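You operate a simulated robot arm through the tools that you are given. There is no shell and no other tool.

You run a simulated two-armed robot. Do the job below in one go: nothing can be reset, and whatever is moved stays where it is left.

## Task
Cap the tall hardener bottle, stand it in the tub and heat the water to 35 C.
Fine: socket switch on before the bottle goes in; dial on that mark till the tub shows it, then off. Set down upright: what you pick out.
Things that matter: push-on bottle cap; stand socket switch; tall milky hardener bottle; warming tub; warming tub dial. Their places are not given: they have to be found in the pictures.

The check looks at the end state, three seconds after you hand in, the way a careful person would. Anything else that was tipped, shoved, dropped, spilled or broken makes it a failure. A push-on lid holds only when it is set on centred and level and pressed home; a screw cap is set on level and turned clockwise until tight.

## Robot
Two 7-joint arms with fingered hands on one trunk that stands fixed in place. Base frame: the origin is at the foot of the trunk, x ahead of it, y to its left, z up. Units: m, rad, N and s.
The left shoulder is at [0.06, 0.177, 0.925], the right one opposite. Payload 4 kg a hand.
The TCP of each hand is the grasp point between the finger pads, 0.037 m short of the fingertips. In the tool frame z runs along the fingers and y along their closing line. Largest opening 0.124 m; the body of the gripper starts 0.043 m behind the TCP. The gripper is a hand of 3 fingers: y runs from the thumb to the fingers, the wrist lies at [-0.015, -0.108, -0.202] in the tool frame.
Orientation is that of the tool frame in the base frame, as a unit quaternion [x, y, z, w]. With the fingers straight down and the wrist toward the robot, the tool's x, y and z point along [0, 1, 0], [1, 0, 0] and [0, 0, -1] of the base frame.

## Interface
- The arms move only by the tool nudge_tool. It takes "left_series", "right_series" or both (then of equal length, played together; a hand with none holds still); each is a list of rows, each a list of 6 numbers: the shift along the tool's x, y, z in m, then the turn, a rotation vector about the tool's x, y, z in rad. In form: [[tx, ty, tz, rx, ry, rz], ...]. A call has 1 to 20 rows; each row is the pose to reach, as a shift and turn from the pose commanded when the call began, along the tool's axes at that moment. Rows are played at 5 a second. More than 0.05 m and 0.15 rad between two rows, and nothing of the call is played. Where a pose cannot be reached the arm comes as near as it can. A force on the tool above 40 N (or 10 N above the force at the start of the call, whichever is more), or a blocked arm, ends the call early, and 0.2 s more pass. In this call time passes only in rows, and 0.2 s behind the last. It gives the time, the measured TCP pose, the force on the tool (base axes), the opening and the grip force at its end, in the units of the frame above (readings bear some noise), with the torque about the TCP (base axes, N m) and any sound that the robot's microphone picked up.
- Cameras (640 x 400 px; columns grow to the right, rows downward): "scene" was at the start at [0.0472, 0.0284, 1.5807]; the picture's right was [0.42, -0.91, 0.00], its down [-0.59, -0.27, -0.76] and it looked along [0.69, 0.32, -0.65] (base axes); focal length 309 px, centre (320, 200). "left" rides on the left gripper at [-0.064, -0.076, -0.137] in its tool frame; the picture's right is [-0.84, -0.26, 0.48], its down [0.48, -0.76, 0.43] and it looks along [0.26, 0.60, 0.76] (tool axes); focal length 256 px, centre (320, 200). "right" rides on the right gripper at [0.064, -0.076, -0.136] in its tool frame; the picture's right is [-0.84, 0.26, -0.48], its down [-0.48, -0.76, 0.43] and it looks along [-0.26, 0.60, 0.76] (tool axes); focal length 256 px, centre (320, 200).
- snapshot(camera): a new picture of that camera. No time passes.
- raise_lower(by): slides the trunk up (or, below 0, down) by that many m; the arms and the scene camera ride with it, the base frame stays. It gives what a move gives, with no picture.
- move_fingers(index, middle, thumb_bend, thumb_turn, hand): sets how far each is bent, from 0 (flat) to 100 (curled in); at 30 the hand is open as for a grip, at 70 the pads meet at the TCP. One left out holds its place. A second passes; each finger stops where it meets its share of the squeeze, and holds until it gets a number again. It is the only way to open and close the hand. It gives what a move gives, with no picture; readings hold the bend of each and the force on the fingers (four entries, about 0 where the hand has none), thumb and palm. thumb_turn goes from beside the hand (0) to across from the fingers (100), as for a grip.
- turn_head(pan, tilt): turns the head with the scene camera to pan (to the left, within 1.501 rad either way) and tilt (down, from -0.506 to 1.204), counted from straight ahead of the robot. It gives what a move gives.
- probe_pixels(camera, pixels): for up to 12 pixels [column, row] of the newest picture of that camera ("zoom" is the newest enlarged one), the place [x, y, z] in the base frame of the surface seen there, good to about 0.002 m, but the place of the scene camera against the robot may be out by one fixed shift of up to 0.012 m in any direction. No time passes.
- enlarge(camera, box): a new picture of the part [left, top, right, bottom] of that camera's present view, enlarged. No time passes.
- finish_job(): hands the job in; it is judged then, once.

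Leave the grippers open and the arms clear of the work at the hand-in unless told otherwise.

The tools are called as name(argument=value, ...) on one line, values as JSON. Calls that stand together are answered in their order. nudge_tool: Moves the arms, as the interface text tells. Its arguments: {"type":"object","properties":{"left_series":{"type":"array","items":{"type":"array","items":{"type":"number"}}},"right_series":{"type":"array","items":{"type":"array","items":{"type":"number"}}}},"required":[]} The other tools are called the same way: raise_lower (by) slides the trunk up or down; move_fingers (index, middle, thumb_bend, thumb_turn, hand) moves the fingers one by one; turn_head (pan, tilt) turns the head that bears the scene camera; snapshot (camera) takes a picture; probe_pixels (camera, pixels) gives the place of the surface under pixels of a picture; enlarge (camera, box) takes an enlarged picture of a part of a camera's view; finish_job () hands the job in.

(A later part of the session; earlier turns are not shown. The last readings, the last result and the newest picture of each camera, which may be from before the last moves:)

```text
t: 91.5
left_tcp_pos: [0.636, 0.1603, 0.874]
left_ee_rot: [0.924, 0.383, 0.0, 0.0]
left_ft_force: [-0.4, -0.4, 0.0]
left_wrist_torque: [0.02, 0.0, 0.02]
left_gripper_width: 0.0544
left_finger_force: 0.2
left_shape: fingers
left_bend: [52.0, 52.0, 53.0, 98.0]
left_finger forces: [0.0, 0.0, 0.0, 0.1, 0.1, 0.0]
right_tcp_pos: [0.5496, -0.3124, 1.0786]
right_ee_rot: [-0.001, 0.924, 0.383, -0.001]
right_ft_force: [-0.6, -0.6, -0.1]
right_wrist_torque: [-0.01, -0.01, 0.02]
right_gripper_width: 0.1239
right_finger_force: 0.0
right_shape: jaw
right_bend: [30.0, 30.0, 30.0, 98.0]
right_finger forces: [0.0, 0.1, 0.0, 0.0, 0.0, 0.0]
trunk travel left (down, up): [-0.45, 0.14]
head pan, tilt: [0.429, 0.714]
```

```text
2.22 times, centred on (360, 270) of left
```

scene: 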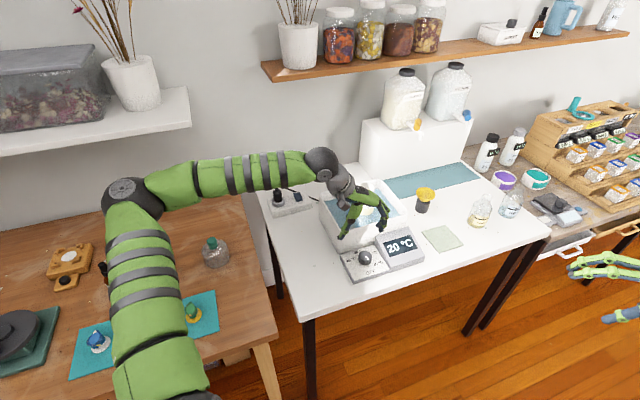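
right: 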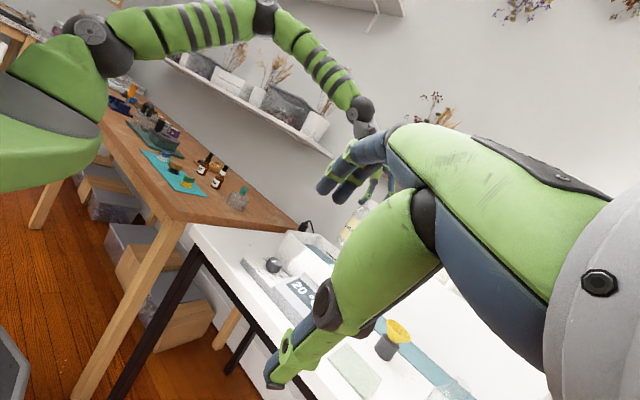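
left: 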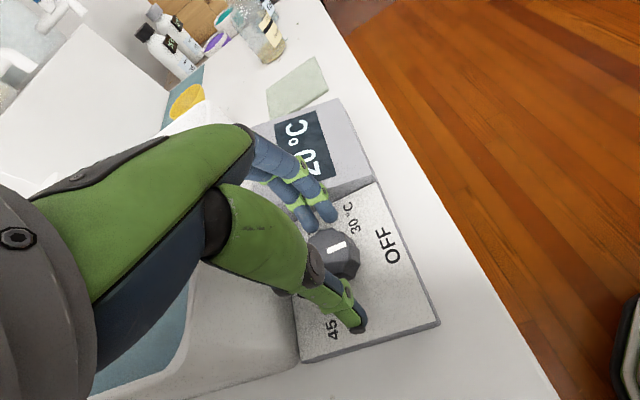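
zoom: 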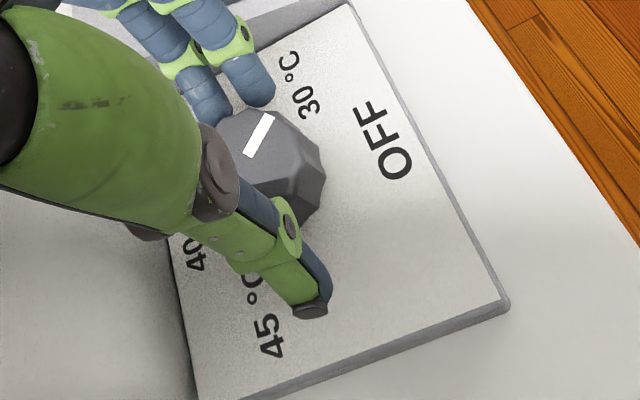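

The pointer is now over halfway to 30. On opening, one finger lightly touched the tub wall (5 N), so I'll keep later strokes a bit further from it. Gripping again for the second stroke of 33°.

move_fingers(hand="left", index=70, middle=70, thumb_bend=70)

nudge_tool(left_series=[[-0.0003, 0, 0, 0, 0, -0.115], [-0.0007, 0.0001, 0, 0, 0, -0.23], [-0.001, 0.0002, 0, 0, 0, -0.345], [-0.0013, 0.0003, 0, 0, 0, -0.46], [-0.0016, 0.0005, 0, 0, 0, -0.576]])

move_fingers(hand="left", index=54, middle=54, thumb_bend=52)

nudge_tool(left_series=[[0.0003, 0, 0, 0, 0, 0.115], [0.0007, 0.0001, 0, 0, 0, 0.23], [0.001, 0.0002, 0, 0, 0, 0.345], [0.0013, 0.0003, 0, 0, 0, 0.46], [0.0016, 0.0005, 0, 0, 0, 0.576]])

enlarge(camera="left", box=[280, 180, 440, 360])

enlarge(camera="scene", box=[330, 205, 410, 285])

```text
t: 92.5
left_tcp_pos: [0.6373, 0.1607, 0.8725]
left_ee_rot: [0.923, 0.384, 0.001, 0.001]
left_ft_force: [5.9, -1.8, 6.2]
left_wrist_torque: [-0.25, -0.42, 0.03]
left_gripper_width: 0.0357
left_finger_force: 22.0
left_shape: fingers
left_bend: [60.0, 61.0, 63.0, 96.0]
left_finger forces: [10.8, 13.8, 0.1, 0.0, 18.7, 0.0]
right_tcp_pos: [0.5503, -0.3138, 1.0798]
right_ee_rot: [-0.002, 0.924, 0.383, -0.001]
right_ft_force: [0.0, -0.3, -0.6]
right_wrist_torque: [0.01, 0.04, 0.04]
right_gripper_width: 0.1239
right_finger_force: 0.0
right_shape: jaw
right_bend: [30.0, 30.0, 30.0, 98.0]
right_finger forces: [0.1, 0.0, 0.1, 0.0, 0.0, 0.0]
trunk travel left (down, up): [-0.45, 0.14]
head pan, tilt: [0.429, 0.714]
```

```text
t: 93.7
left_tcp_pos: [0.6347, 0.1589, 0.8726]
left_ee_rot: [0.775, 0.632, 0.0, 0.002]
left_ft_force: [7.6, -2.4, 12.9]
left_wrist_torque: [-0.12, -0.52, -0.02]
left_gripper_width: 0.0353
left_finger_force: 23.5
left_shape: fingers
left_bend: [60.0, 61.0, 63.0, 96.0]
left_finger forces: [12.5, 14.4, 0.0, 0.0, 20.1, 0.1]
right_tcp_pos: [0.5488, -0.313, 1.0789]
right_ee_rot: [-0.001, 0.924, 0.383, 0.0]
right_ft_force: [-0.3, 0.3, 0.0]
right_wrist_torque: [0.0, -0.01, -0.01]
right_gripper_width: 0.1238
right_finger_force: 0.1
right_shape: jaw
right_bend: [30.0, 30.0, 30.0, 98.0]
right_finger forces: [0.0, 0.0, 0.1, 0.0, 0.0, 0.0]
trunk travel left (down, up): [-0.45, 0.14]
head pan, tilt: [0.429, 0.714]
```

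```text
t: 94.7
left_tcp_pos: [0.6349, 0.1593, 0.8729]
left_ee_rot: [0.776, 0.631, 0.0, 0.001]
left_ft_force: [-0.3, -0.2, -0.4]
left_wrist_torque: [0.0, -0.01, 0.02]
left_gripper_width: 0.0528
left_finger_force: 0.1
left_shape: fingers
left_bend: [54.0, 54.0, 52.0, 97.0]
left_finger forces: [0.0, 0.0, 0.0, 0.1, 0.0, 0.0]
right_tcp_pos: [0.5492, -0.3136, 1.0782]
right_ee_rot: [-0.002, 0.924, 0.383, -0.001]
right_ft_force: [-0.1, 0.8, -0.3]
right_wrist_torque: [-0.01, -0.02, 0.01]
right_gripper_width: 0.1236
right_finger_force: 0.1
right_shape: jaw
right_bend: [30.0, 30.0, 30.0, 98.0]
right_finger forces: [0.0, 0.0, 0.1, 0.1, 0.0, 0.0]
trunk travel left (down, up): [-0.45, 0.14]
head pan, tilt: [0.429, 0.714]
```

```text
t: 95.9
left_tcp_pos: [0.6366, 0.1602, 0.8726]
left_ee_rot: [0.924, 0.383, 0.001, 0.002]
left_ft_force: [0.0, 0.2, -0.3]
left_wrist_torque: [-0.01, -0.02, 0.03]
left_gripper_width: 0.0531
left_finger_force: 0.1
left_shape: fingers
left_bend: [54.0, 54.0, 52.0, 98.0]
left_finger forces: [0.0, 0.0, 0.1, 0.0, 0.0, 0.1]
right_tcp_pos: [0.5506, -0.313, 1.0807]
right_ee_rot: [0.0, 0.924, 0.383, 0.0]
right_ft_force: [0.0, 0.4, -0.5]
right_wrist_torque: [0.01, -0.01, -0.05]
right_gripper_width: 0.1238
right_finger_force: 0.0
right_shape: jaw
right_bend: [30.0, 30.0, 30.0, 98.0]
right_finger forces: [0.0, 0.1, 0.1, 0.1, 0.1, 0.0]
trunk travel left (down, up): [-0.45, 0.14]
head pan, tilt: [0.429, 0.714]
```

```text
2.22 times, centred on (360, 270) of left
```

zoom: 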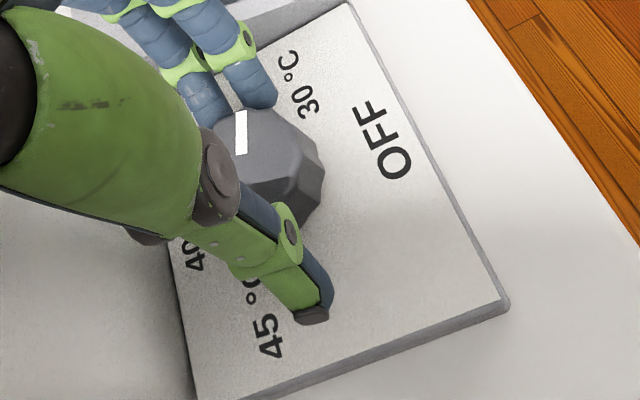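

```text
5.00 times, centred on (370, 245) of scene
```

zoom: 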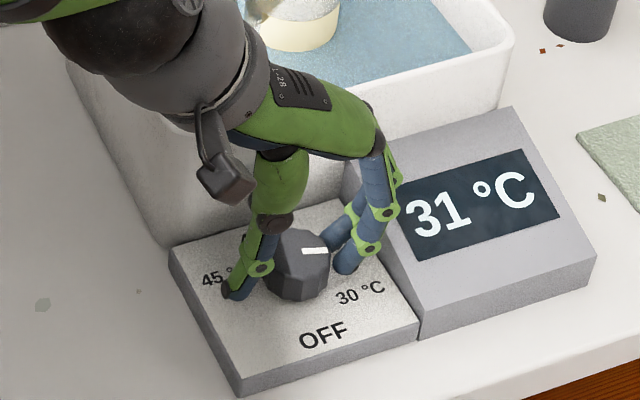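

The display reads 31 °C with the pointer just past 30. I'll grip again and check whether the reading holds at the dial's setting.

move_fingers(hand="left", index=70, middle=70, thumb_bend=70)

enlarge(camera="scene", box=[330, 205, 410, 285])

```text
t: 96.9
left_tcp_pos: [0.6374, 0.1611, 0.8739]
left_ee_rot: [0.923, 0.385, 0.001, 0.002]
left_ft_force: [8.2, -2.5, 8.3]
left_wrist_torque: [-0.22, -0.46, 0.05]
left_gripper_width: 0.0361
left_finger_force: 23.8
left_shape: fingers
left_bend: [60.0, 61.0, 62.0, 96.0]
left_finger forces: [12.0, 15.2, 0.1, 0.0, 20.6, 0.0]
right_tcp_pos: [0.5487, -0.3134, 1.079]
right_ee_rot: [-0.001, 0.924, 0.382, 0.0]
right_ft_force: [0.0, 0.4, 0.4]
right_wrist_torque: [0.0, -0.03, -0.02]
right_gripper_width: 0.1239
right_finger_force: 0.0
right_shape: jaw
right_bend: [30.0, 30.0, 30.0, 98.0]
right_finger forces: [0.1, 0.0, 0.0, 0.1, 0.1, 0.0]
trunk travel left (down, up): [-0.45, 0.14]
head pan, tilt: [0.429, 0.714]
```

```text
5.00 times, centred on (370, 245) of scene
```

zoom: 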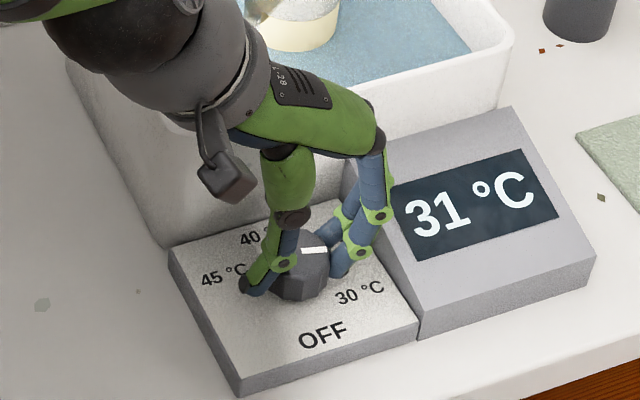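

It holds at 31, so the water follows the dial's setting and there's no rush. Third stroke, 33°.

nudge_tool(left_series=[[-0.0003, 0, 0, 0, 0, -0.115], [-0.0007, 0.0001, 0, 0, 0, -0.23], [-0.001, 0.0002, 0, 0, 0, -0.345], [-0.0013, 0.0003, 0, 0, 0, -0.46], [-0.0016, 0.0005, 0, 0, 0, -0.576]])

move_fingers(hand="left", index=54, middle=54, thumb_bend=52)

nudge_tool(left_series=[[0.0003, 0, 0, 0, 0, 0.115], [0.0007, 0.0001, 0, 0, 0, 0.23], [0.001, 0.0002, 0, 0, 0, 0.345], [0.0013, 0.0003, 0, 0, 0, 0.46], [0.0016, 0.0005, 0, 0, 0, 0.576]])

enlarge(camera="left", box=[280, 180, 440, 360])

enlarge(camera="scene", box=[330, 205, 410, 285])

```text
t: 98.1
left_tcp_pos: [0.635, 0.1595, 0.8731]
left_ee_rot: [0.775, 0.632, 0.0, 0.001]
left_ft_force: [3.3, -0.1, 9.6]
left_wrist_torque: [-0.07, -0.37, -0.04]
left_gripper_width: 0.0356
left_finger_force: 24.6
left_shape: fingers
left_bend: [61.0, 61.0, 62.0, 96.0]
left_finger forces: [12.2, 13.1, 0.0, 0.0, 22.9, 0.0]
right_tcp_pos: [0.5489, -0.3133, 1.079]
right_ee_rot: [-0.001, 0.924, 0.383, 0.0]
right_ft_force: [-0.2, -0.3, 0.0]
right_wrist_torque: [0.03, -0.03, 0.02]
right_gripper_width: 0.1234
right_finger_force: 0.0
right_shape: jaw
right_bend: [30.0, 30.0, 30.0, 98.0]
right_finger forces: [0.0, 0.0, 0.0, 0.1, 0.0, 0.1]
trunk travel left (down, up): [-0.45, 0.14]
head pan, tilt: [0.429, 0.714]
```

```text
t: 99.1
left_tcp_pos: [0.6354, 0.1578, 0.8745]
left_ee_rot: [0.776, 0.631, -0.001, 0.002]
left_ft_force: [0.4, -0.2, -0.6]
left_wrist_torque: [-0.01, 0.02, -0.01]
left_gripper_width: 0.0527
left_finger_force: 0.0
left_shape: fingers
left_bend: [54.0, 54.0, 52.0, 97.0]
left_finger forces: [0.0, 0.0, 0.0, 0.0, 0.0, 0.0]
right_tcp_pos: [0.5505, -0.3135, 1.0782]
right_ee_rot: [0.0, 0.924, 0.382, 0.0]
right_ft_force: [-0.3, 0.0, -0.1]
right_wrist_torque: [-0.02, 0.04, 0.0]
right_gripper_width: 0.1235
right_finger_force: 0.1
right_shape: jaw
right_bend: [30.0, 30.0, 30.0, 98.0]
right_finger forces: [0.0, 0.0, 0.0, 0.0, 0.0, 0.1]
trunk travel left (down, up): [-0.45, 0.14]
head pan, tilt: [0.429, 0.714]
```

```text
t: 100.3
left_tcp_pos: [0.6355, 0.161, 0.8737]
left_ee_rot: [0.923, 0.385, 0.0, 0.002]
left_ft_force: [0.6, -1.0, 0.2]
left_wrist_torque: [0.0, 0.0, 0.0]
left_gripper_width: 0.0524
left_finger_force: 0.1
left_shape: fingers
left_bend: [54.0, 54.0, 52.0, 97.0]
left_finger forces: [0.0, 0.1, 0.0, 0.0, 0.0, 0.1]
right_tcp_pos: [0.5492, -0.3126, 1.0782]
right_ee_rot: [-0.002, 0.924, 0.383, -0.001]
right_ft_force: [-1.6, 0.0, -0.3]
right_wrist_torque: [0.01, 0.0, 0.02]
right_gripper_width: 0.1236
right_finger_force: 0.0
right_shape: jaw
right_bend: [30.0, 30.0, 30.0, 98.0]
right_finger forces: [0.0, 0.1, 0.1, 0.0, 0.1, 0.0]
trunk travel left (down, up): [-0.45, 0.14]
head pan, tilt: [0.429, 0.714]
```

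```text
2.22 times, centred on (360, 270) of left
```

zoom: 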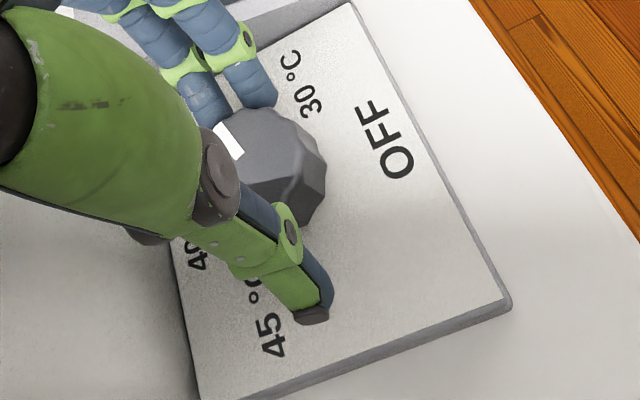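

```text
5.00 times, centred on (370, 245) of scene
```

zoom: 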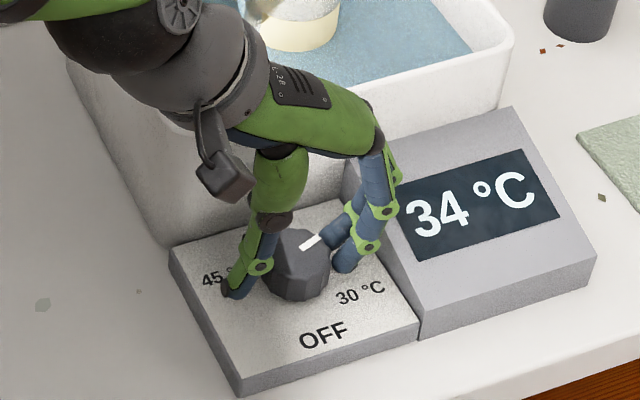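

The display reads 34 °C. I'll measure the pointer's angle precisely before the last small turn.

enlarge(camera="left", box=[290, 215, 370, 275])

enlarge(camera="scene", box=[350, 240, 385, 275])

```text
6.67 times, centred on (330, 245) of left
```

zoom: 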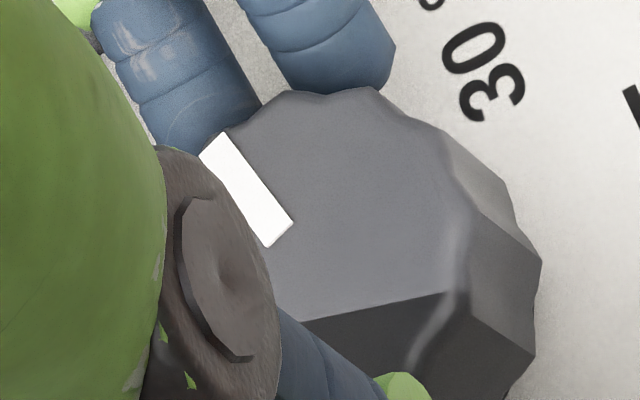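

```text
11.43 times, centred on (368, 258) of scene
```

zoom: 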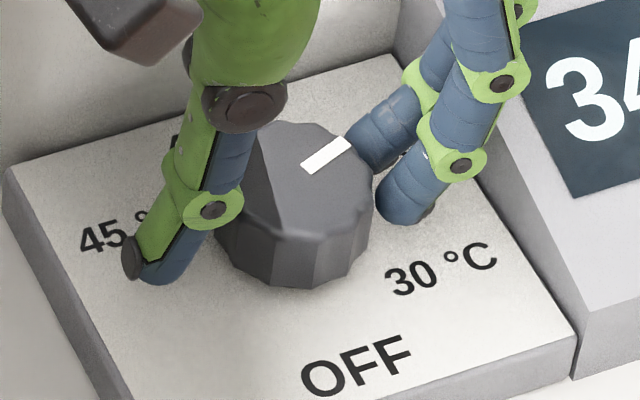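

probe_pixels(camera="zoom", pixels=[[310, 166], [325, 156], [342, 144], [318, 161], [335, 149], [300, 150], [280, 180], [330, 185]])

enlarge(camera="left", box=[290, 215, 370, 275])

probe_pixels(camera="zoom", pixels=[[217, 152], [278, 230], [232, 172], [265, 214], [247, 192], [350, 200], [400, 150], [330, 130]])

```text
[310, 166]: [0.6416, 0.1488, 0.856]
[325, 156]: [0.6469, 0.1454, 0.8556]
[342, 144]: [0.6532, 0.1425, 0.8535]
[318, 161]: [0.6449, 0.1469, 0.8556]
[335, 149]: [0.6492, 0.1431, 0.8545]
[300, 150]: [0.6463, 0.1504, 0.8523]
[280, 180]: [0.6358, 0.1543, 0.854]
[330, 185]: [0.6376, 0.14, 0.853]
```

```text
6.67 times, centred on (330, 245) of left
```

zoom: 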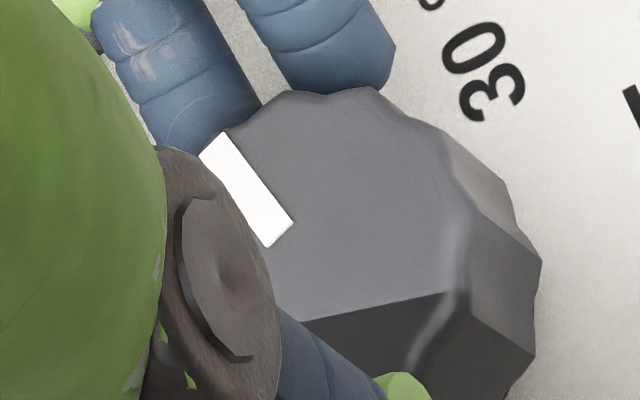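

```text
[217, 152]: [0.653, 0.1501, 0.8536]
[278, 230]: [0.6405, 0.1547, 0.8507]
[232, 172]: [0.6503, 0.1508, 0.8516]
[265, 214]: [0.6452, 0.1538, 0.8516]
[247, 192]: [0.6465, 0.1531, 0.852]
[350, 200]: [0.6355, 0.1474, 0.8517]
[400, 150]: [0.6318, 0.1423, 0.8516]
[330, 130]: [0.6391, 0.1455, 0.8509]
```

The pointer is at about -26° and the 35 mark lies at about -15°, so roughly 12° is left. I'll grip and turn 0.21 rad more.

move_fingers(hand="left", index=70, middle=70, thumb_bend=70)

nudge_tool(left_series=[[-0.0002, 0, 0, 0, 0, -0.07], [-0.0004, 0, 0, 0, 0, -0.14], [-0.0006, 0.0001, 0, 0, 0, -0.21]])

enlarge(camera="scene", box=[330, 205, 410, 285])

enlarge(camera="scene", box=[350, 240, 385, 275])

```text
t: 101.3
left_tcp_pos: [0.6377, 0.161, 0.8744]
left_ee_rot: [0.923, 0.384, 0.002, 0.003]
left_ft_force: [8.8, -1.5, 7.8]
left_wrist_torque: [-0.23, -0.53, 0.05]
left_gripper_width: 0.0358
left_finger_force: 23.6
left_shape: fingers
left_bend: [60.0, 61.0, 62.0, 97.0]
left_finger forces: [12.7, 14.7, 0.0, 0.0, 20.4, 0.0]
right_tcp_pos: [0.5506, -0.3132, 1.0801]
right_ee_rot: [-0.001, 0.924, 0.382, -0.001]
right_ft_force: [0.0, -0.8, -0.2]
right_wrist_torque: [-0.01, -0.02, -0.01]
right_gripper_width: 0.1239
right_finger_force: 0.0
right_shape: jaw
right_bend: [30.0, 30.0, 30.0, 98.0]
right_finger forces: [0.0, 0.0, 0.1, 0.0, 0.0, 0.0]
trunk travel left (down, up): [-0.45, 0.14]
head pan, tilt: [0.429, 0.714]
```

```text
t: 102.1
left_tcp_pos: [0.6352, 0.1608, 0.8738]
left_ee_rot: [0.878, 0.479, 0.001, 0.002]
left_ft_force: [10.6, 0.4, 11.9]
left_wrist_torque: [-0.21, -0.59, 0.02]
left_gripper_width: 0.0356
left_finger_force: 25.5
left_shape: fingers
left_bend: [60.0, 61.0, 63.0, 97.0]
left_finger forces: [13.3, 15.8, 0.0, 0.0, 21.0, 0.1]
right_tcp_pos: [0.5497, -0.3135, 1.078]
right_ee_rot: [-0.001, 0.924, 0.383, 0.0]
right_ft_force: [1.3, -0.8, -0.1]
right_wrist_torque: [-0.01, 0.03, 0.01]
right_gripper_width: 0.1238
right_finger_force: 0.0
right_shape: jaw
right_bend: [30.0, 30.0, 30.0, 98.0]
right_finger forces: [0.0, 0.0, 0.0, 0.0, 0.1, 0.0]
trunk travel left (down, up): [-0.45, 0.14]
head pan, tilt: [0.429, 0.714]
```

```text
5.00 times, centred on (370, 245) of scene
```

zoom: 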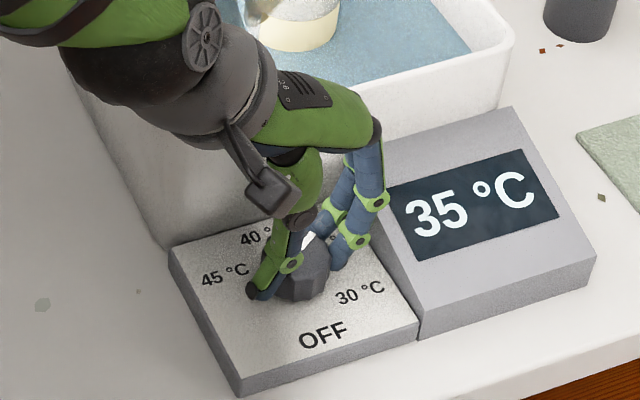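

```text
11.43 times, centred on (368, 258) of scene
```

zoom: 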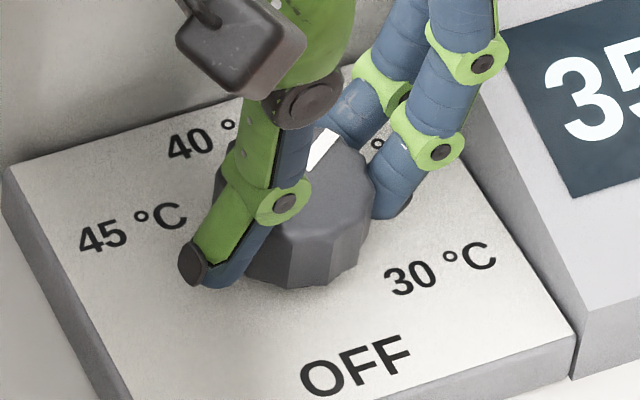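

The tub shows 35 °C. I'll check the pointer's angle against the 35 mark and hold a couple of seconds to see the reading settle.

probe_pixels(camera="zoom", pixels=[[313, 166], [319, 157], [326, 149], [333, 140], [336, 135]])

nudge_tool(left_series=[[0, 0, 0, 0, 0, 0], [0, 0, 0, 0, 0, 0], [0, 0, 0, 0, 0, 0], [0, 0, 0, 0, 0, 0], [0, 0, 0, 0, 0, 0], [0, 0, 0, 0, 0, 0], [0, 0, 0, 0, 0, 0], [0, 0, 0, 0, 0, 0], [0, 0, 0, 0, 0, 0], [0, 0, 0, 0, 0, 0]])

enlarge(camera="scene", box=[330, 205, 410, 285])

enlarge(camera="left", box=[280, 180, 440, 340])

```text
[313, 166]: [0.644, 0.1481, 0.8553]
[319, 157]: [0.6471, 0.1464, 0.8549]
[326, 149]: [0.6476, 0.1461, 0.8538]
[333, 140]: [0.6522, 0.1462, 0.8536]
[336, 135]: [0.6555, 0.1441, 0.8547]
```

```text
t: 104.3
left_tcp_pos: [0.6355, 0.1598, 0.8735]
left_ee_rot: [0.878, 0.479, 0.0, 0.002]
left_ft_force: [12.9, 2.4, 16.1]
left_wrist_torque: [-0.16, -0.71, 0.01]
left_gripper_width: 0.0353
left_finger_force: 25.4
left_shape: fingers
left_bend: [60.0, 61.0, 63.0, 97.0]
left_finger forces: [13.3, 16.8, 0.0, 0.0, 21.7, 0.1]
right_tcp_pos: [0.5503, -0.3129, 1.0772]
right_ee_rot: [0.0, 0.924, 0.382, -0.001]
right_ft_force: [0.2, 0.0, 0.8]
right_wrist_torque: [-0.01, -0.02, 0.01]
right_gripper_width: 0.1238
right_finger_force: 0.0
right_shape: jaw
right_bend: [30.0, 30.0, 30.0, 98.0]
right_finger forces: [0.0, 0.0, 0.0, 0.0, 0.0, 0.1]
trunk travel left (down, up): [-0.45, 0.14]
head pan, tilt: [0.429, 0.714]
```

```text
5.00 times, centred on (370, 245) of scene
```

zoom: 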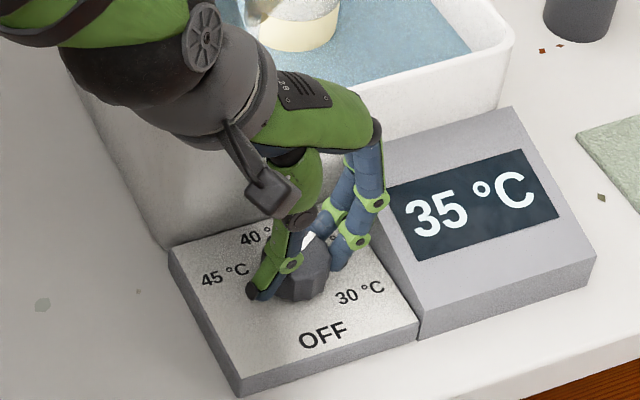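

```text
2.50 times, centred on (360, 260) of left
```

zoom: 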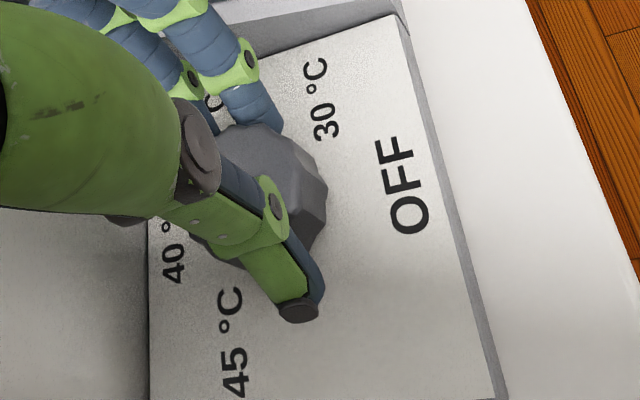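

The pointer is at about -19°, within a few degrees of the 35 mark, and the display holds steady at 35. I'll nudge it 0.04 rad closer to the mark and hold a second.

nudge_tool(left_series=[[-0.0001, 0, 0, 0, 0, -0.02], [-0.0001, 0, 0, 0, 0, -0.045], [-0.0001, 0, 0, 0, 0, -0.045], [-0.0001, 0, 0, 0, 0, -0.045], [-0.0001, 0, 0, 0, 0, -0.045], [-0.0001, 0, 0, 0, 0, -0.045]])

enlarge(camera="scene", box=[330, 205, 410, 285])

```text
t: 105.7
left_tcp_pos: [0.6338, 0.1591, 0.8735]
left_ee_rot: [0.867, 0.498, 0.0, 0.001]
left_ft_force: [12.6, 2.1, 16.1]
left_wrist_torque: [-0.08, -0.67, 0.03]
left_gripper_width: 0.0355
left_finger_force: 26.2
left_shape: fingers
left_bend: [60.0, 61.0, 63.0, 97.0]
left_finger forces: [13.2, 16.9, 0.0, 0.1, 21.6, 0.0]
right_tcp_pos: [0.5497, -0.3127, 1.0796]
right_ee_rot: [-0.001, 0.924, 0.382, 0.0]
right_ft_force: [-0.1, 1.1, 0.1]
right_wrist_torque: [0.0, -0.02, -0.01]
right_gripper_width: 0.1236
right_finger_force: 0.0
right_shape: jaw
right_bend: [30.0, 30.0, 30.0, 98.0]
right_finger forces: [0.0, 0.1, 0.0, 0.0, 0.1, 0.0]
trunk travel left (down, up): [-0.45, 0.14]
head pan, tilt: [0.429, 0.714]
```

```text
5.00 times, centred on (370, 245) of scene
```

zoom: 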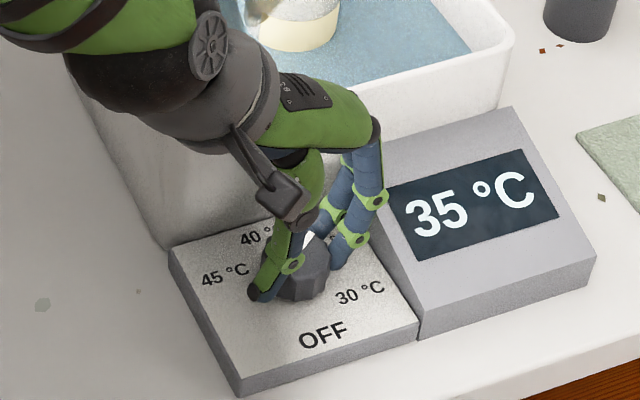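

35 °C on the mark and steady. Now I'll turn the dial back clockwise to OFF in the same kind of strokes, starting with about 14° from here.

nudge_tool(left_series=[[0.0003, 0, 0, 0, 0, 0.125], [0.0007, 0.0001, 0, 0, 0, 0.25]])

move_fingers(hand="left", index=54, middle=54, thumb_bend=52)

nudge_tool(left_series=[[-0.0003, 0, 0, 0, 0, -0.114], [-0.0007, 0.0001, 0, 0, 0, -0.228], [-0.001, 0.0002, 0, 0, 0, -0.342], [-0.0013, 0.0003, 0, 0, 0, -0.456], [-0.0016, 0.0005, 0, 0, 0, -0.57]])

move_fingers(hand="left", index=70, middle=70, thumb_bend=70)

enlarge(camera="scene", box=[330, 205, 410, 285])

```text
t: 106.3
left_tcp_pos: [0.6362, 0.161, 0.8732]
left_ee_rot: [0.923, 0.386, 0.002, 0.001]
left_ft_force: [13.8, 3.7, 15.7]
left_wrist_torque: [-0.09, -0.62, 0.08]
left_gripper_width: 0.0356
left_finger_force: 26.1
left_shape: fingers
left_bend: [60.0, 61.0, 63.0, 97.0]
left_finger forces: [12.1, 17.0, 0.0, 0.0, 23.0, 0.0]
right_tcp_pos: [0.5497, -0.3122, 1.0801]
right_ee_rot: [0.0, 0.924, 0.382, 0.0]
right_ft_force: [-0.8, 1.4, -0.4]
right_wrist_torque: [0.02, 0.02, 0.01]
right_gripper_width: 0.1237
right_finger_force: 0.1
right_shape: jaw
right_bend: [30.0, 30.0, 30.0, 98.0]
right_finger forces: [0.0, 0.1, 0.0, 0.0, 0.0, 0.1]
trunk travel left (down, up): [-0.45, 0.14]
head pan, tilt: [0.429, 0.714]
```

```text
t: 107.3
left_tcp_pos: [0.6359, 0.1611, 0.873]
left_ee_rot: [0.922, 0.387, 0.0, 0.001]
left_ft_force: [-0.4, 0.5, 0.7]
left_wrist_torque: [-0.01, 0.03, -0.03]
left_gripper_width: 0.0527
left_finger_force: 0.0
left_shape: fingers
left_bend: [54.0, 54.0, 52.0, 98.0]
left_finger forces: [0.0, 0.1, 0.1, 0.0, 0.0, 0.0]
right_tcp_pos: [0.5506, -0.3126, 1.0792]
right_ee_rot: [-0.001, 0.924, 0.383, -0.001]
right_ft_force: [0.3, -0.4, 0.1]
right_wrist_torque: [-0.01, 0.01, 0.0]
right_gripper_width: 0.1233
right_finger_force: 0.1
right_shape: jaw
right_bend: [30.0, 30.0, 30.0, 98.0]
right_finger forces: [0.0, 0.0, 0.0, 0.0, 0.0, 0.0]
trunk travel left (down, up): [-0.45, 0.14]
head pan, tilt: [0.429, 0.714]
```

```text
t: 108.5
left_tcp_pos: [0.6354, 0.1588, 0.8732]
left_ee_rot: [0.776, 0.631, 0.001, 0.001]
left_ft_force: [-0.6, -0.5, -0.4]
left_wrist_torque: [-0.01, -0.02, 0.01]
left_gripper_width: 0.0526
left_finger_force: 0.0
left_shape: fingers
left_bend: [54.0, 54.0, 52.0, 98.0]
left_finger forces: [0.1, 0.0, 0.1, 0.0, 0.1, 0.1]
right_tcp_pos: [0.5514, -0.3131, 1.0782]
right_ee_rot: [-0.001, 0.924, 0.382, 0.0]
right_ft_force: [0.2, 0.3, -0.4]
right_wrist_torque: [-0.02, 0.01, 0.04]
right_gripper_width: 0.1235
right_finger_force: 0.1
right_shape: jaw
right_bend: [30.0, 30.0, 30.0, 98.0]
right_finger forces: [0.1, 0.0, 0.1, 0.1, 0.0, 0.1]
trunk travel left (down, up): [-0.45, 0.14]
head pan, tilt: [0.429, 0.714]
```

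```text
t: 109.5
left_tcp_pos: [0.6363, 0.1588, 0.8745]
left_ee_rot: [0.775, 0.632, 0.0, 0.002]
left_ft_force: [7.5, 5.1, 6.6]
left_wrist_torque: [0.14, -0.49, 0.03]
left_gripper_width: 0.0361
left_finger_force: 23.7
left_shape: fingers
left_bend: [61.0, 62.0, 62.0, 97.0]
left_finger forces: [11.7, 14.6, 0.0, 0.1, 20.6, 0.0]
right_tcp_pos: [0.55, -0.3112, 1.0783]
right_ee_rot: [-0.001, 0.924, 0.383, -0.001]
right_ft_force: [0.2, 0.5, -0.8]
right_wrist_torque: [-0.01, -0.02, 0.01]
right_gripper_width: 0.1236
right_finger_force: 0.0
right_shape: jaw
right_bend: [30.0, 30.0, 30.0, 98.0]
right_finger forces: [0.0, 0.0, 0.0, 0.1, 0.1, 0.0]
trunk travel left (down, up): [-0.45, 0.14]
head pan, tilt: [0.429, 0.714]
```

```text
5.00 times, centred on (370, 245) of scene
```

zoom: 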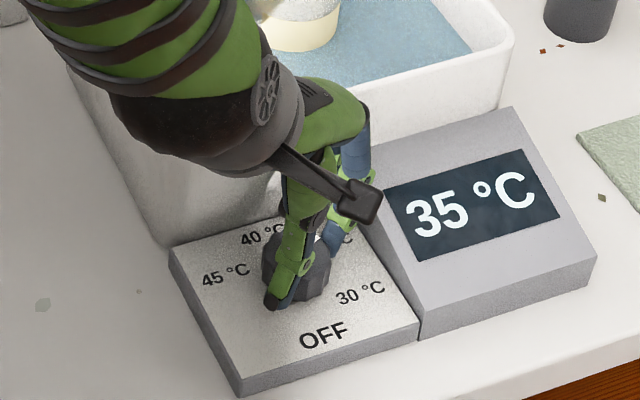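

The reading stays at 35. Next clockwise strokes.

nudge_tool(left_series=[[0.0003, 0, 0, 0, 0, 0.114], [0.0007, 0.0001, 0, 0, 0, 0.228], [0.001, 0.0002, 0, 0, 0, 0.342], [0.0013, 0.0003, 0, 0, 0, 0.456], [0.0016, 0.0005, 0, 0, 0, 0.57]])

move_fingers(hand="left", index=54, middle=54, thumb_bend=52)

nudge_tool(left_series=[[-0.0003, 0, 0, 0, 0, -0.114], [-0.0007, 0.0001, 0, 0, 0, -0.228], [-0.001, 0.0002, 0, 0, 0, -0.342], [-0.0013, 0.0003, 0, 0, 0, -0.456], [-0.0016, 0.0005, 0, 0, 0, -0.57]])

move_fingers(hand="left", index=70, middle=70, thumb_bend=70)

nudge_tool(left_series=[[0.0003, 0, 0, 0, 0, 0.114], [0.0007, 0.0001, 0, 0, 0, 0.228], [0.001, 0.0002, 0, 0, 0, 0.342], [0.0013, 0.0003, 0, 0, 0, 0.456], [0.0016, 0.0005, 0, 0, 0, 0.57]])

enlarge(camera="scene", box=[330, 205, 410, 285])

enlarge(camera="left", box=[280, 180, 440, 340])

```text
t: 110.7
left_tcp_pos: [0.6376, 0.1598, 0.873]
left_ee_rot: [0.922, 0.386, 0.002, 0.001]
left_ft_force: [12.9, 2.4, 12.7]
left_wrist_torque: [-0.08, -0.58, 0.07]
left_gripper_width: 0.0356
left_finger_force: 25.9
left_shape: fingers
left_bend: [61.0, 61.0, 62.0, 97.0]
left_finger forces: [12.2, 16.8, 0.0, 0.0, 22.4, 0.0]
right_tcp_pos: [0.55, -0.3131, 1.0793]
right_ee_rot: [0.0, 0.924, 0.383, 0.0]
right_ft_force: [0.0, 0.1, -0.3]
right_wrist_torque: [-0.02, 0.01, 0.0]
right_gripper_width: 0.1238
right_finger_force: 0.1
right_shape: jaw
right_bend: [30.0, 30.0, 30.0, 98.0]
right_finger forces: [0.0, 0.1, 0.0, 0.0, 0.0, 0.1]
trunk travel left (down, up): [-0.45, 0.14]
head pan, tilt: [0.429, 0.714]
```

```text
t: 111.7
left_tcp_pos: [0.6351, 0.1616, 0.8732]
left_ee_rot: [0.922, 0.387, -0.001, 0.001]
left_ft_force: [0.5, -0.8, 0.0]
left_wrist_torque: [0.0, 0.0, 0.0]
left_gripper_width: 0.0528
left_finger_force: 0.1
left_shape: fingers
left_bend: [54.0, 54.0, 52.0, 98.0]
left_finger forces: [0.0, 0.1, 0.0, 0.0, 0.1, 0.0]
right_tcp_pos: [0.5504, -0.3127, 1.0802]
right_ee_rot: [-0.001, 0.924, 0.382, -0.001]
right_ft_force: [-0.8, 0.4, -0.3]
right_wrist_torque: [-0.01, -0.01, -0.02]
right_gripper_width: 0.1237
right_finger_force: 0.2
right_shape: jaw
right_bend: [30.0, 30.0, 30.0, 98.0]
right_finger forces: [0.1, 0.1, 0.1, 0.1, 0.0, 0.1]
trunk travel left (down, up): [-0.45, 0.14]
head pan, tilt: [0.429, 0.714]
```

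```text
t: 112.9
left_tcp_pos: [0.6354, 0.1586, 0.874]
left_ee_rot: [0.776, 0.631, 0.0, 0.002]
left_ft_force: [0.2, 1.2, -0.6]
left_wrist_torque: [-0.01, 0.02, 0.04]
left_gripper_width: 0.0526
left_finger_force: 0.0
left_shape: fingers
left_bend: [54.0, 54.0, 52.0, 98.0]
left_finger forces: [0.0, 0.0, 0.1, 0.0, 0.0, 0.1]
right_tcp_pos: [0.5505, -0.3137, 1.0796]
right_ee_rot: [-0.001, 0.923, 0.384, -0.001]
right_ft_force: [0.0, 0.0, 0.2]
right_wrist_torque: [-0.02, 0.03, 0.01]
right_gripper_width: 0.1238
right_finger_force: 0.1
right_shape: jaw
right_bend: [30.0, 30.0, 30.0, 98.0]
right_finger forces: [0.0, 0.1, 0.1, 0.0, 0.1, 0.0]
trunk travel left (down, up): [-0.45, 0.14]
head pan, tilt: [0.429, 0.714]
```

```text
t: 113.9
left_tcp_pos: [0.6365, 0.1612, 0.8733]
left_ee_rot: [0.776, 0.631, 0.001, 0.002]
left_ft_force: [6.8, 6.3, 8.3]
left_wrist_torque: [0.2, -0.46, 0.04]
left_gripper_width: 0.0362
left_finger_force: 23.0
left_shape: fingers
left_bend: [60.0, 62.0, 62.0, 97.0]
left_finger forces: [11.3, 14.6, 0.1, 0.1, 21.3, 0.1]
right_tcp_pos: [0.5504, -0.312, 1.0783]
right_ee_rot: [-0.001, 0.924, 0.383, 0.0]
right_ft_force: [-0.8, 0.3, 0.1]
right_wrist_torque: [-0.04, -0.01, -0.03]
right_gripper_width: 0.1237
right_finger_force: 0.2
right_shape: jaw
right_bend: [30.0, 30.0, 30.0, 98.0]
right_finger forces: [0.0, 0.1, 0.1, 0.0, 0.0, 0.1]
trunk travel left (down, up): [-0.45, 0.14]
head pan, tilt: [0.429, 0.714]
```

```text
t: 115.1
left_tcp_pos: [0.638, 0.1588, 0.8745]
left_ee_rot: [0.923, 0.386, 0.001, 0.004]
left_ft_force: [15.0, 5.8, 11.2]
left_wrist_torque: [-0.02, -0.64, 0.1]
left_gripper_width: 0.0362
left_finger_force: 25.5
left_shape: fingers
left_bend: [60.0, 61.0, 62.0, 98.0]
left_finger forces: [11.3, 17.8, 0.0, 0.0, 22.0, 0.1]
right_tcp_pos: [0.5506, -0.3125, 1.0792]
right_ee_rot: [0.0, 0.924, 0.382, 0.0]
right_ft_force: [-0.4, -0.5, 0.1]
right_wrist_torque: [-0.04, -0.02, -0.02]
right_gripper_width: 0.1239
right_finger_force: 0.0
right_shape: jaw
right_bend: [30.0, 30.0, 30.0, 98.0]
right_finger forces: [0.0, 0.0, 0.0, 0.0, 0.0, 0.1]
trunk travel left (down, up): [-0.45, 0.14]
head pan, tilt: [0.429, 0.714]
```

```text
5.00 times, centred on (370, 245) of scene
```

zoom: 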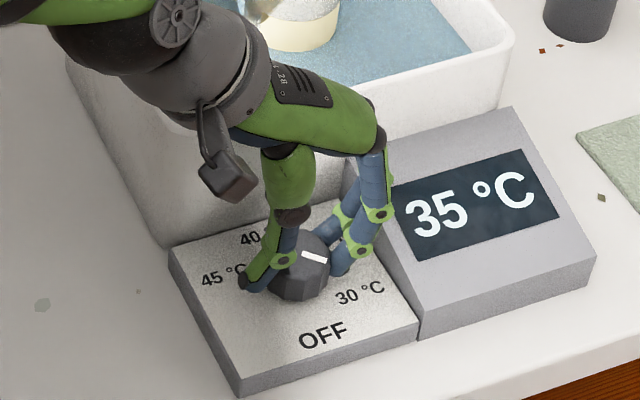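

```text
2.50 times, centred on (360, 260) of left
```

zoom: 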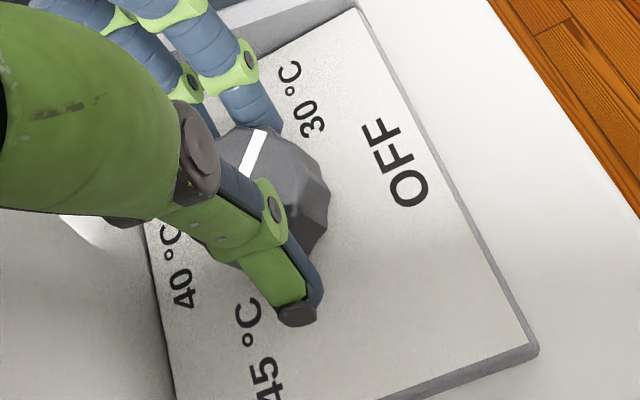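

The pointer is around the 30 mark now, still 35 °C on the display. Another stroke.

move_fingers(hand="left", index=54, middle=54, thumb_bend=52)

nudge_tool(left_series=[[-0.0003, 0, 0, 0, 0, -0.114], [-0.0007, 0.0001, 0, 0, 0, -0.228], [-0.001, 0.0002, 0, 0, 0, -0.342], [-0.0013, 0.0003, 0, 0, 0, -0.456], [-0.0016, 0.0005, 0, 0, 0, -0.57]])

move_fingers(hand="left", index=70, middle=70, thumb_bend=70)

nudge_tool(left_series=[[0.0003, 0, 0, 0, 0, 0.114], [0.0007, 0.0001, 0, 0, 0, 0.228], [0.001, 0.0002, 0, 0, 0, 0.342], [0.0013, 0.0003, 0, 0, 0, 0.456], [0.0016, 0.0005, 0, 0, 0, 0.57]])

move_fingers(hand="left", index=54, middle=54, thumb_bend=52)

enlarge(camera="scene", box=[330, 205, 410, 285])

enlarge(camera="left", box=[280, 180, 440, 340])

```text
t: 116.1
left_tcp_pos: [0.6349, 0.1607, 0.8738]
left_ee_rot: [0.922, 0.386, -0.001, 0.001]
left_ft_force: [-0.1, 0.4, -0.6]
left_wrist_torque: [0.02, -0.01, 0.0]
left_gripper_width: 0.0525
left_finger_force: 0.1
left_shape: fingers
left_bend: [54.0, 54.0, 52.0, 98.0]
left_finger forces: [0.0, 0.0, 0.1, 0.0, 0.0, 0.1]
right_tcp_pos: [0.5509, -0.3137, 1.0789]
right_ee_rot: [-0.001, 0.924, 0.383, 0.0]
right_ft_force: [0.4, 0.0, 0.5]
right_wrist_torque: [0.0, 0.0, 0.01]
right_gripper_width: 0.1235
right_finger_force: 0.1
right_shape: jaw
right_bend: [30.0, 30.0, 30.0, 98.0]
right_finger forces: [0.1, 0.0, 0.0, 0.1, 0.1, 0.0]
trunk travel left (down, up): [-0.45, 0.14]
head pan, tilt: [0.429, 0.714]
```

```text
t: 117.3
left_tcp_pos: [0.6342, 0.1594, 0.874]
left_ee_rot: [0.776, 0.631, 0.001, 0.002]
left_ft_force: [-0.2, -0.5, 0.0]
left_wrist_torque: [-0.02, 0.02, -0.04]
left_gripper_width: 0.0529
left_finger_force: 0.1
left_shape: fingers
left_bend: [54.0, 54.0, 52.0, 98.0]
left_finger forces: [0.0, 0.0, 0.0, 0.0, 0.0, 0.0]
right_tcp_pos: [0.5504, -0.313, 1.0804]
right_ee_rot: [-0.001, 0.924, 0.382, 0.0]
right_ft_force: [-0.4, -0.5, -0.5]
right_wrist_torque: [0.02, 0.01, 0.02]
right_gripper_width: 0.124
right_finger_force: 0.1
right_shape: jaw
right_bend: [30.0, 30.0, 30.0, 98.0]
right_finger forces: [0.0, 0.0, 0.0, 0.1, 0.0, 0.0]
trunk travel left (down, up): [-0.45, 0.14]
head pan, tilt: [0.429, 0.714]
```

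```text
t: 118.3
left_tcp_pos: [0.6365, 0.1611, 0.8734]
left_ee_rot: [0.776, 0.63, 0.0, 0.002]
left_ft_force: [7.8, 6.8, 8.5]
left_wrist_torque: [0.18, -0.52, 0.02]
left_gripper_width: 0.0365
left_finger_force: 23.4
left_shape: fingers
left_bend: [60.0, 62.0, 62.0, 97.0]
left_finger forces: [11.5, 15.1, 0.0, 0.1, 20.8, 0.0]
right_tcp_pos: [0.5497, -0.3122, 1.0792]
right_ee_rot: [-0.001, 0.924, 0.383, -0.001]
right_ft_force: [-1.0, -0.2, 0.2]
right_wrist_torque: [0.04, -0.01, 0.03]
right_gripper_width: 0.1235
right_finger_force: 0.1
right_shape: jaw
right_bend: [30.0, 30.0, 30.0, 98.0]
right_finger forces: [0.0, 0.0, 0.0, 0.0, 0.1, 0.1]
trunk travel left (down, up): [-0.45, 0.14]
head pan, tilt: [0.429, 0.714]
```

```text
t: 119.5
left_tcp_pos: [0.6373, 0.161, 0.8743]
left_ee_rot: [0.922, 0.386, 0.001, 0.002]
left_ft_force: [13.1, 6.3, 12.2]
left_wrist_torque: [-0.01, -0.62, 0.09]
left_gripper_width: 0.0358
left_finger_force: 25.8
left_shape: fingers
left_bend: [60.0, 61.0, 62.0, 97.0]
left_finger forces: [10.7, 17.6, 0.0, 0.1, 23.1, 0.0]
right_tcp_pos: [0.5504, -0.3135, 1.0792]
right_ee_rot: [-0.001, 0.924, 0.383, 0.0]
right_ft_force: [0.4, 0.1, 0.0]
right_wrist_torque: [0.0, 0.0, 0.01]
right_gripper_width: 0.1236
right_finger_force: 0.1
right_shape: jaw
right_bend: [30.0, 30.0, 30.0, 98.0]
right_finger forces: [0.0, 0.1, 0.0, 0.0, 0.0, 0.0]
trunk travel left (down, up): [-0.45, 0.14]
head pan, tilt: [0.429, 0.714]
```

```text
t: 120.5
left_tcp_pos: [0.6347, 0.16, 0.8732]
left_ee_rot: [0.922, 0.387, -0.001, 0.001]
left_ft_force: [0.0, 0.2, -0.5]
left_wrist_torque: [0.0, 0.0, -0.01]
left_gripper_width: 0.0529
left_finger_force: 0.1
left_shape: fingers
left_bend: [54.0, 54.0, 52.0, 98.0]
left_finger forces: [0.1, 0.0, 0.0, 0.0, 0.1, 0.1]
right_tcp_pos: [0.5502, -0.3125, 1.0788]
right_ee_rot: [-0.001, 0.924, 0.382, -0.001]
right_ft_force: [0.2, 0.6, -0.5]
right_wrist_torque: [-0.04, -0.02, -0.01]
right_gripper_width: 0.1237
right_finger_force: 0.0
right_shape: jaw
right_bend: [30.0, 30.0, 30.0, 98.0]
right_finger forces: [0.0, 0.1, 0.0, 0.1, 0.1, 0.0]
trunk travel left (down, up): [-0.45, 0.14]
head pan, tilt: [0.429, 0.714]
```

```text
5.00 times, centred on (370, 245) of scene
```

zoom: 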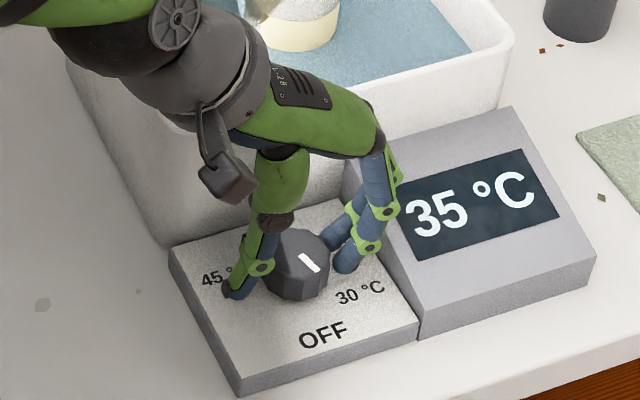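

```text
2.50 times, centred on (360, 260) of left
```

zoom: 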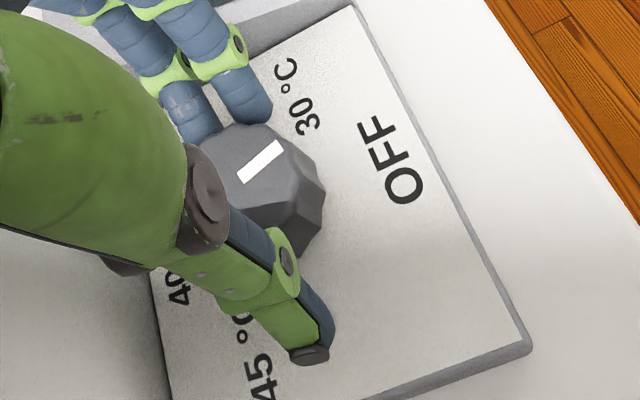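

probe_pixels(camera="zoom", pixels=[[244, 176], [276, 147], [252, 169], [268, 154], [260, 162]])

nudge_tool(left_series=[[-0.0003, 0, 0, 0, 0, -0.114], [-0.0007, 0.0001, 0, 0, 0, -0.228], [-0.001, 0.0002, 0, 0, 0, -0.342], [-0.0013, 0.0003, 0, 0, 0, -0.456], [-0.0016, 0.0005, 0, 0, 0, -0.57]])

move_fingers(hand="left", index=70, middle=70, thumb_bend=70)

enlarge(camera="left", box=[280, 180, 440, 340])

```text
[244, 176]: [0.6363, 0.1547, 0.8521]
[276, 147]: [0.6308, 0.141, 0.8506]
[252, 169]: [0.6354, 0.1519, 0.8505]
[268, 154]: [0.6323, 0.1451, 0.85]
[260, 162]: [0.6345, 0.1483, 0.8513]
```

```text
t: 121.7
left_tcp_pos: [0.6357, 0.1589, 0.8743]
left_ee_rot: [0.775, 0.632, 0.001, 0.002]
left_ft_force: [-0.3, 0.0, 0.1]
left_wrist_torque: [-0.02, -0.03, 0.03]
left_gripper_width: 0.0527
left_finger_force: 0.0
left_shape: fingers
left_bend: [54.0, 54.0, 52.0, 98.0]
left_finger forces: [0.1, 0.1, 0.0, 0.1, 0.0, 0.1]
right_tcp_pos: [0.5512, -0.3136, 1.0787]
right_ee_rot: [-0.001, 0.924, 0.383, -0.001]
right_ft_force: [-0.2, -0.2, -0.8]
right_wrist_torque: [-0.01, 0.02, 0.0]
right_gripper_width: 0.1236
right_finger_force: 0.1
right_shape: jaw
right_bend: [30.0, 30.0, 30.0, 98.0]
right_finger forces: [0.0, 0.1, 0.0, 0.1, 0.0, 0.1]
trunk travel left (down, up): [-0.45, 0.14]
head pan, tilt: [0.429, 0.714]
```

```text
t: 122.7
left_tcp_pos: [0.6357, 0.1591, 0.8743]
left_ee_rot: [0.776, 0.631, 0.0, 0.002]
left_ft_force: [7.3, 6.9, 8.0]
left_wrist_torque: [0.19, -0.49, 0.06]
left_gripper_width: 0.0361
left_finger_force: 23.7
left_shape: fingers
left_bend: [61.0, 62.0, 62.0, 97.0]
left_finger forces: [10.9, 15.4, 0.0, 0.0, 21.3, 0.0]
right_tcp_pos: [0.5501, -0.3121, 1.0793]
right_ee_rot: [-0.001, 0.924, 0.383, -0.001]
right_ft_force: [-0.3, 0.8, -0.5]
right_wrist_torque: [0.0, -0.01, 0.0]
right_gripper_width: 0.1238
right_finger_force: 0.1
right_shape: jaw
right_bend: [30.0, 30.0, 30.0, 98.0]
right_finger forces: [0.0, 0.0, 0.1, 0.0, 0.1, 0.0]
trunk travel left (down, up): [-0.45, 0.14]
head pan, tilt: [0.429, 0.714]
```

```text
2.50 times, centred on (360, 260) of left
```

zoom: 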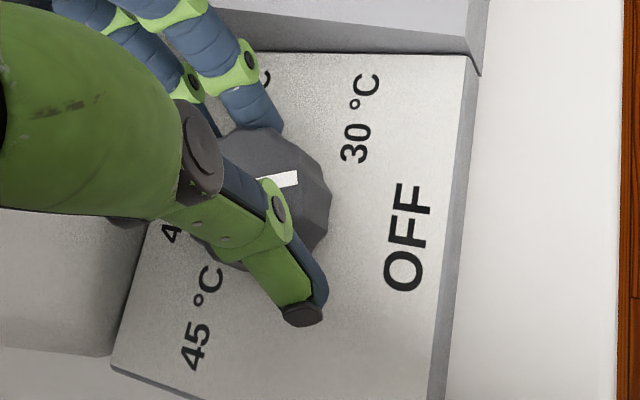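

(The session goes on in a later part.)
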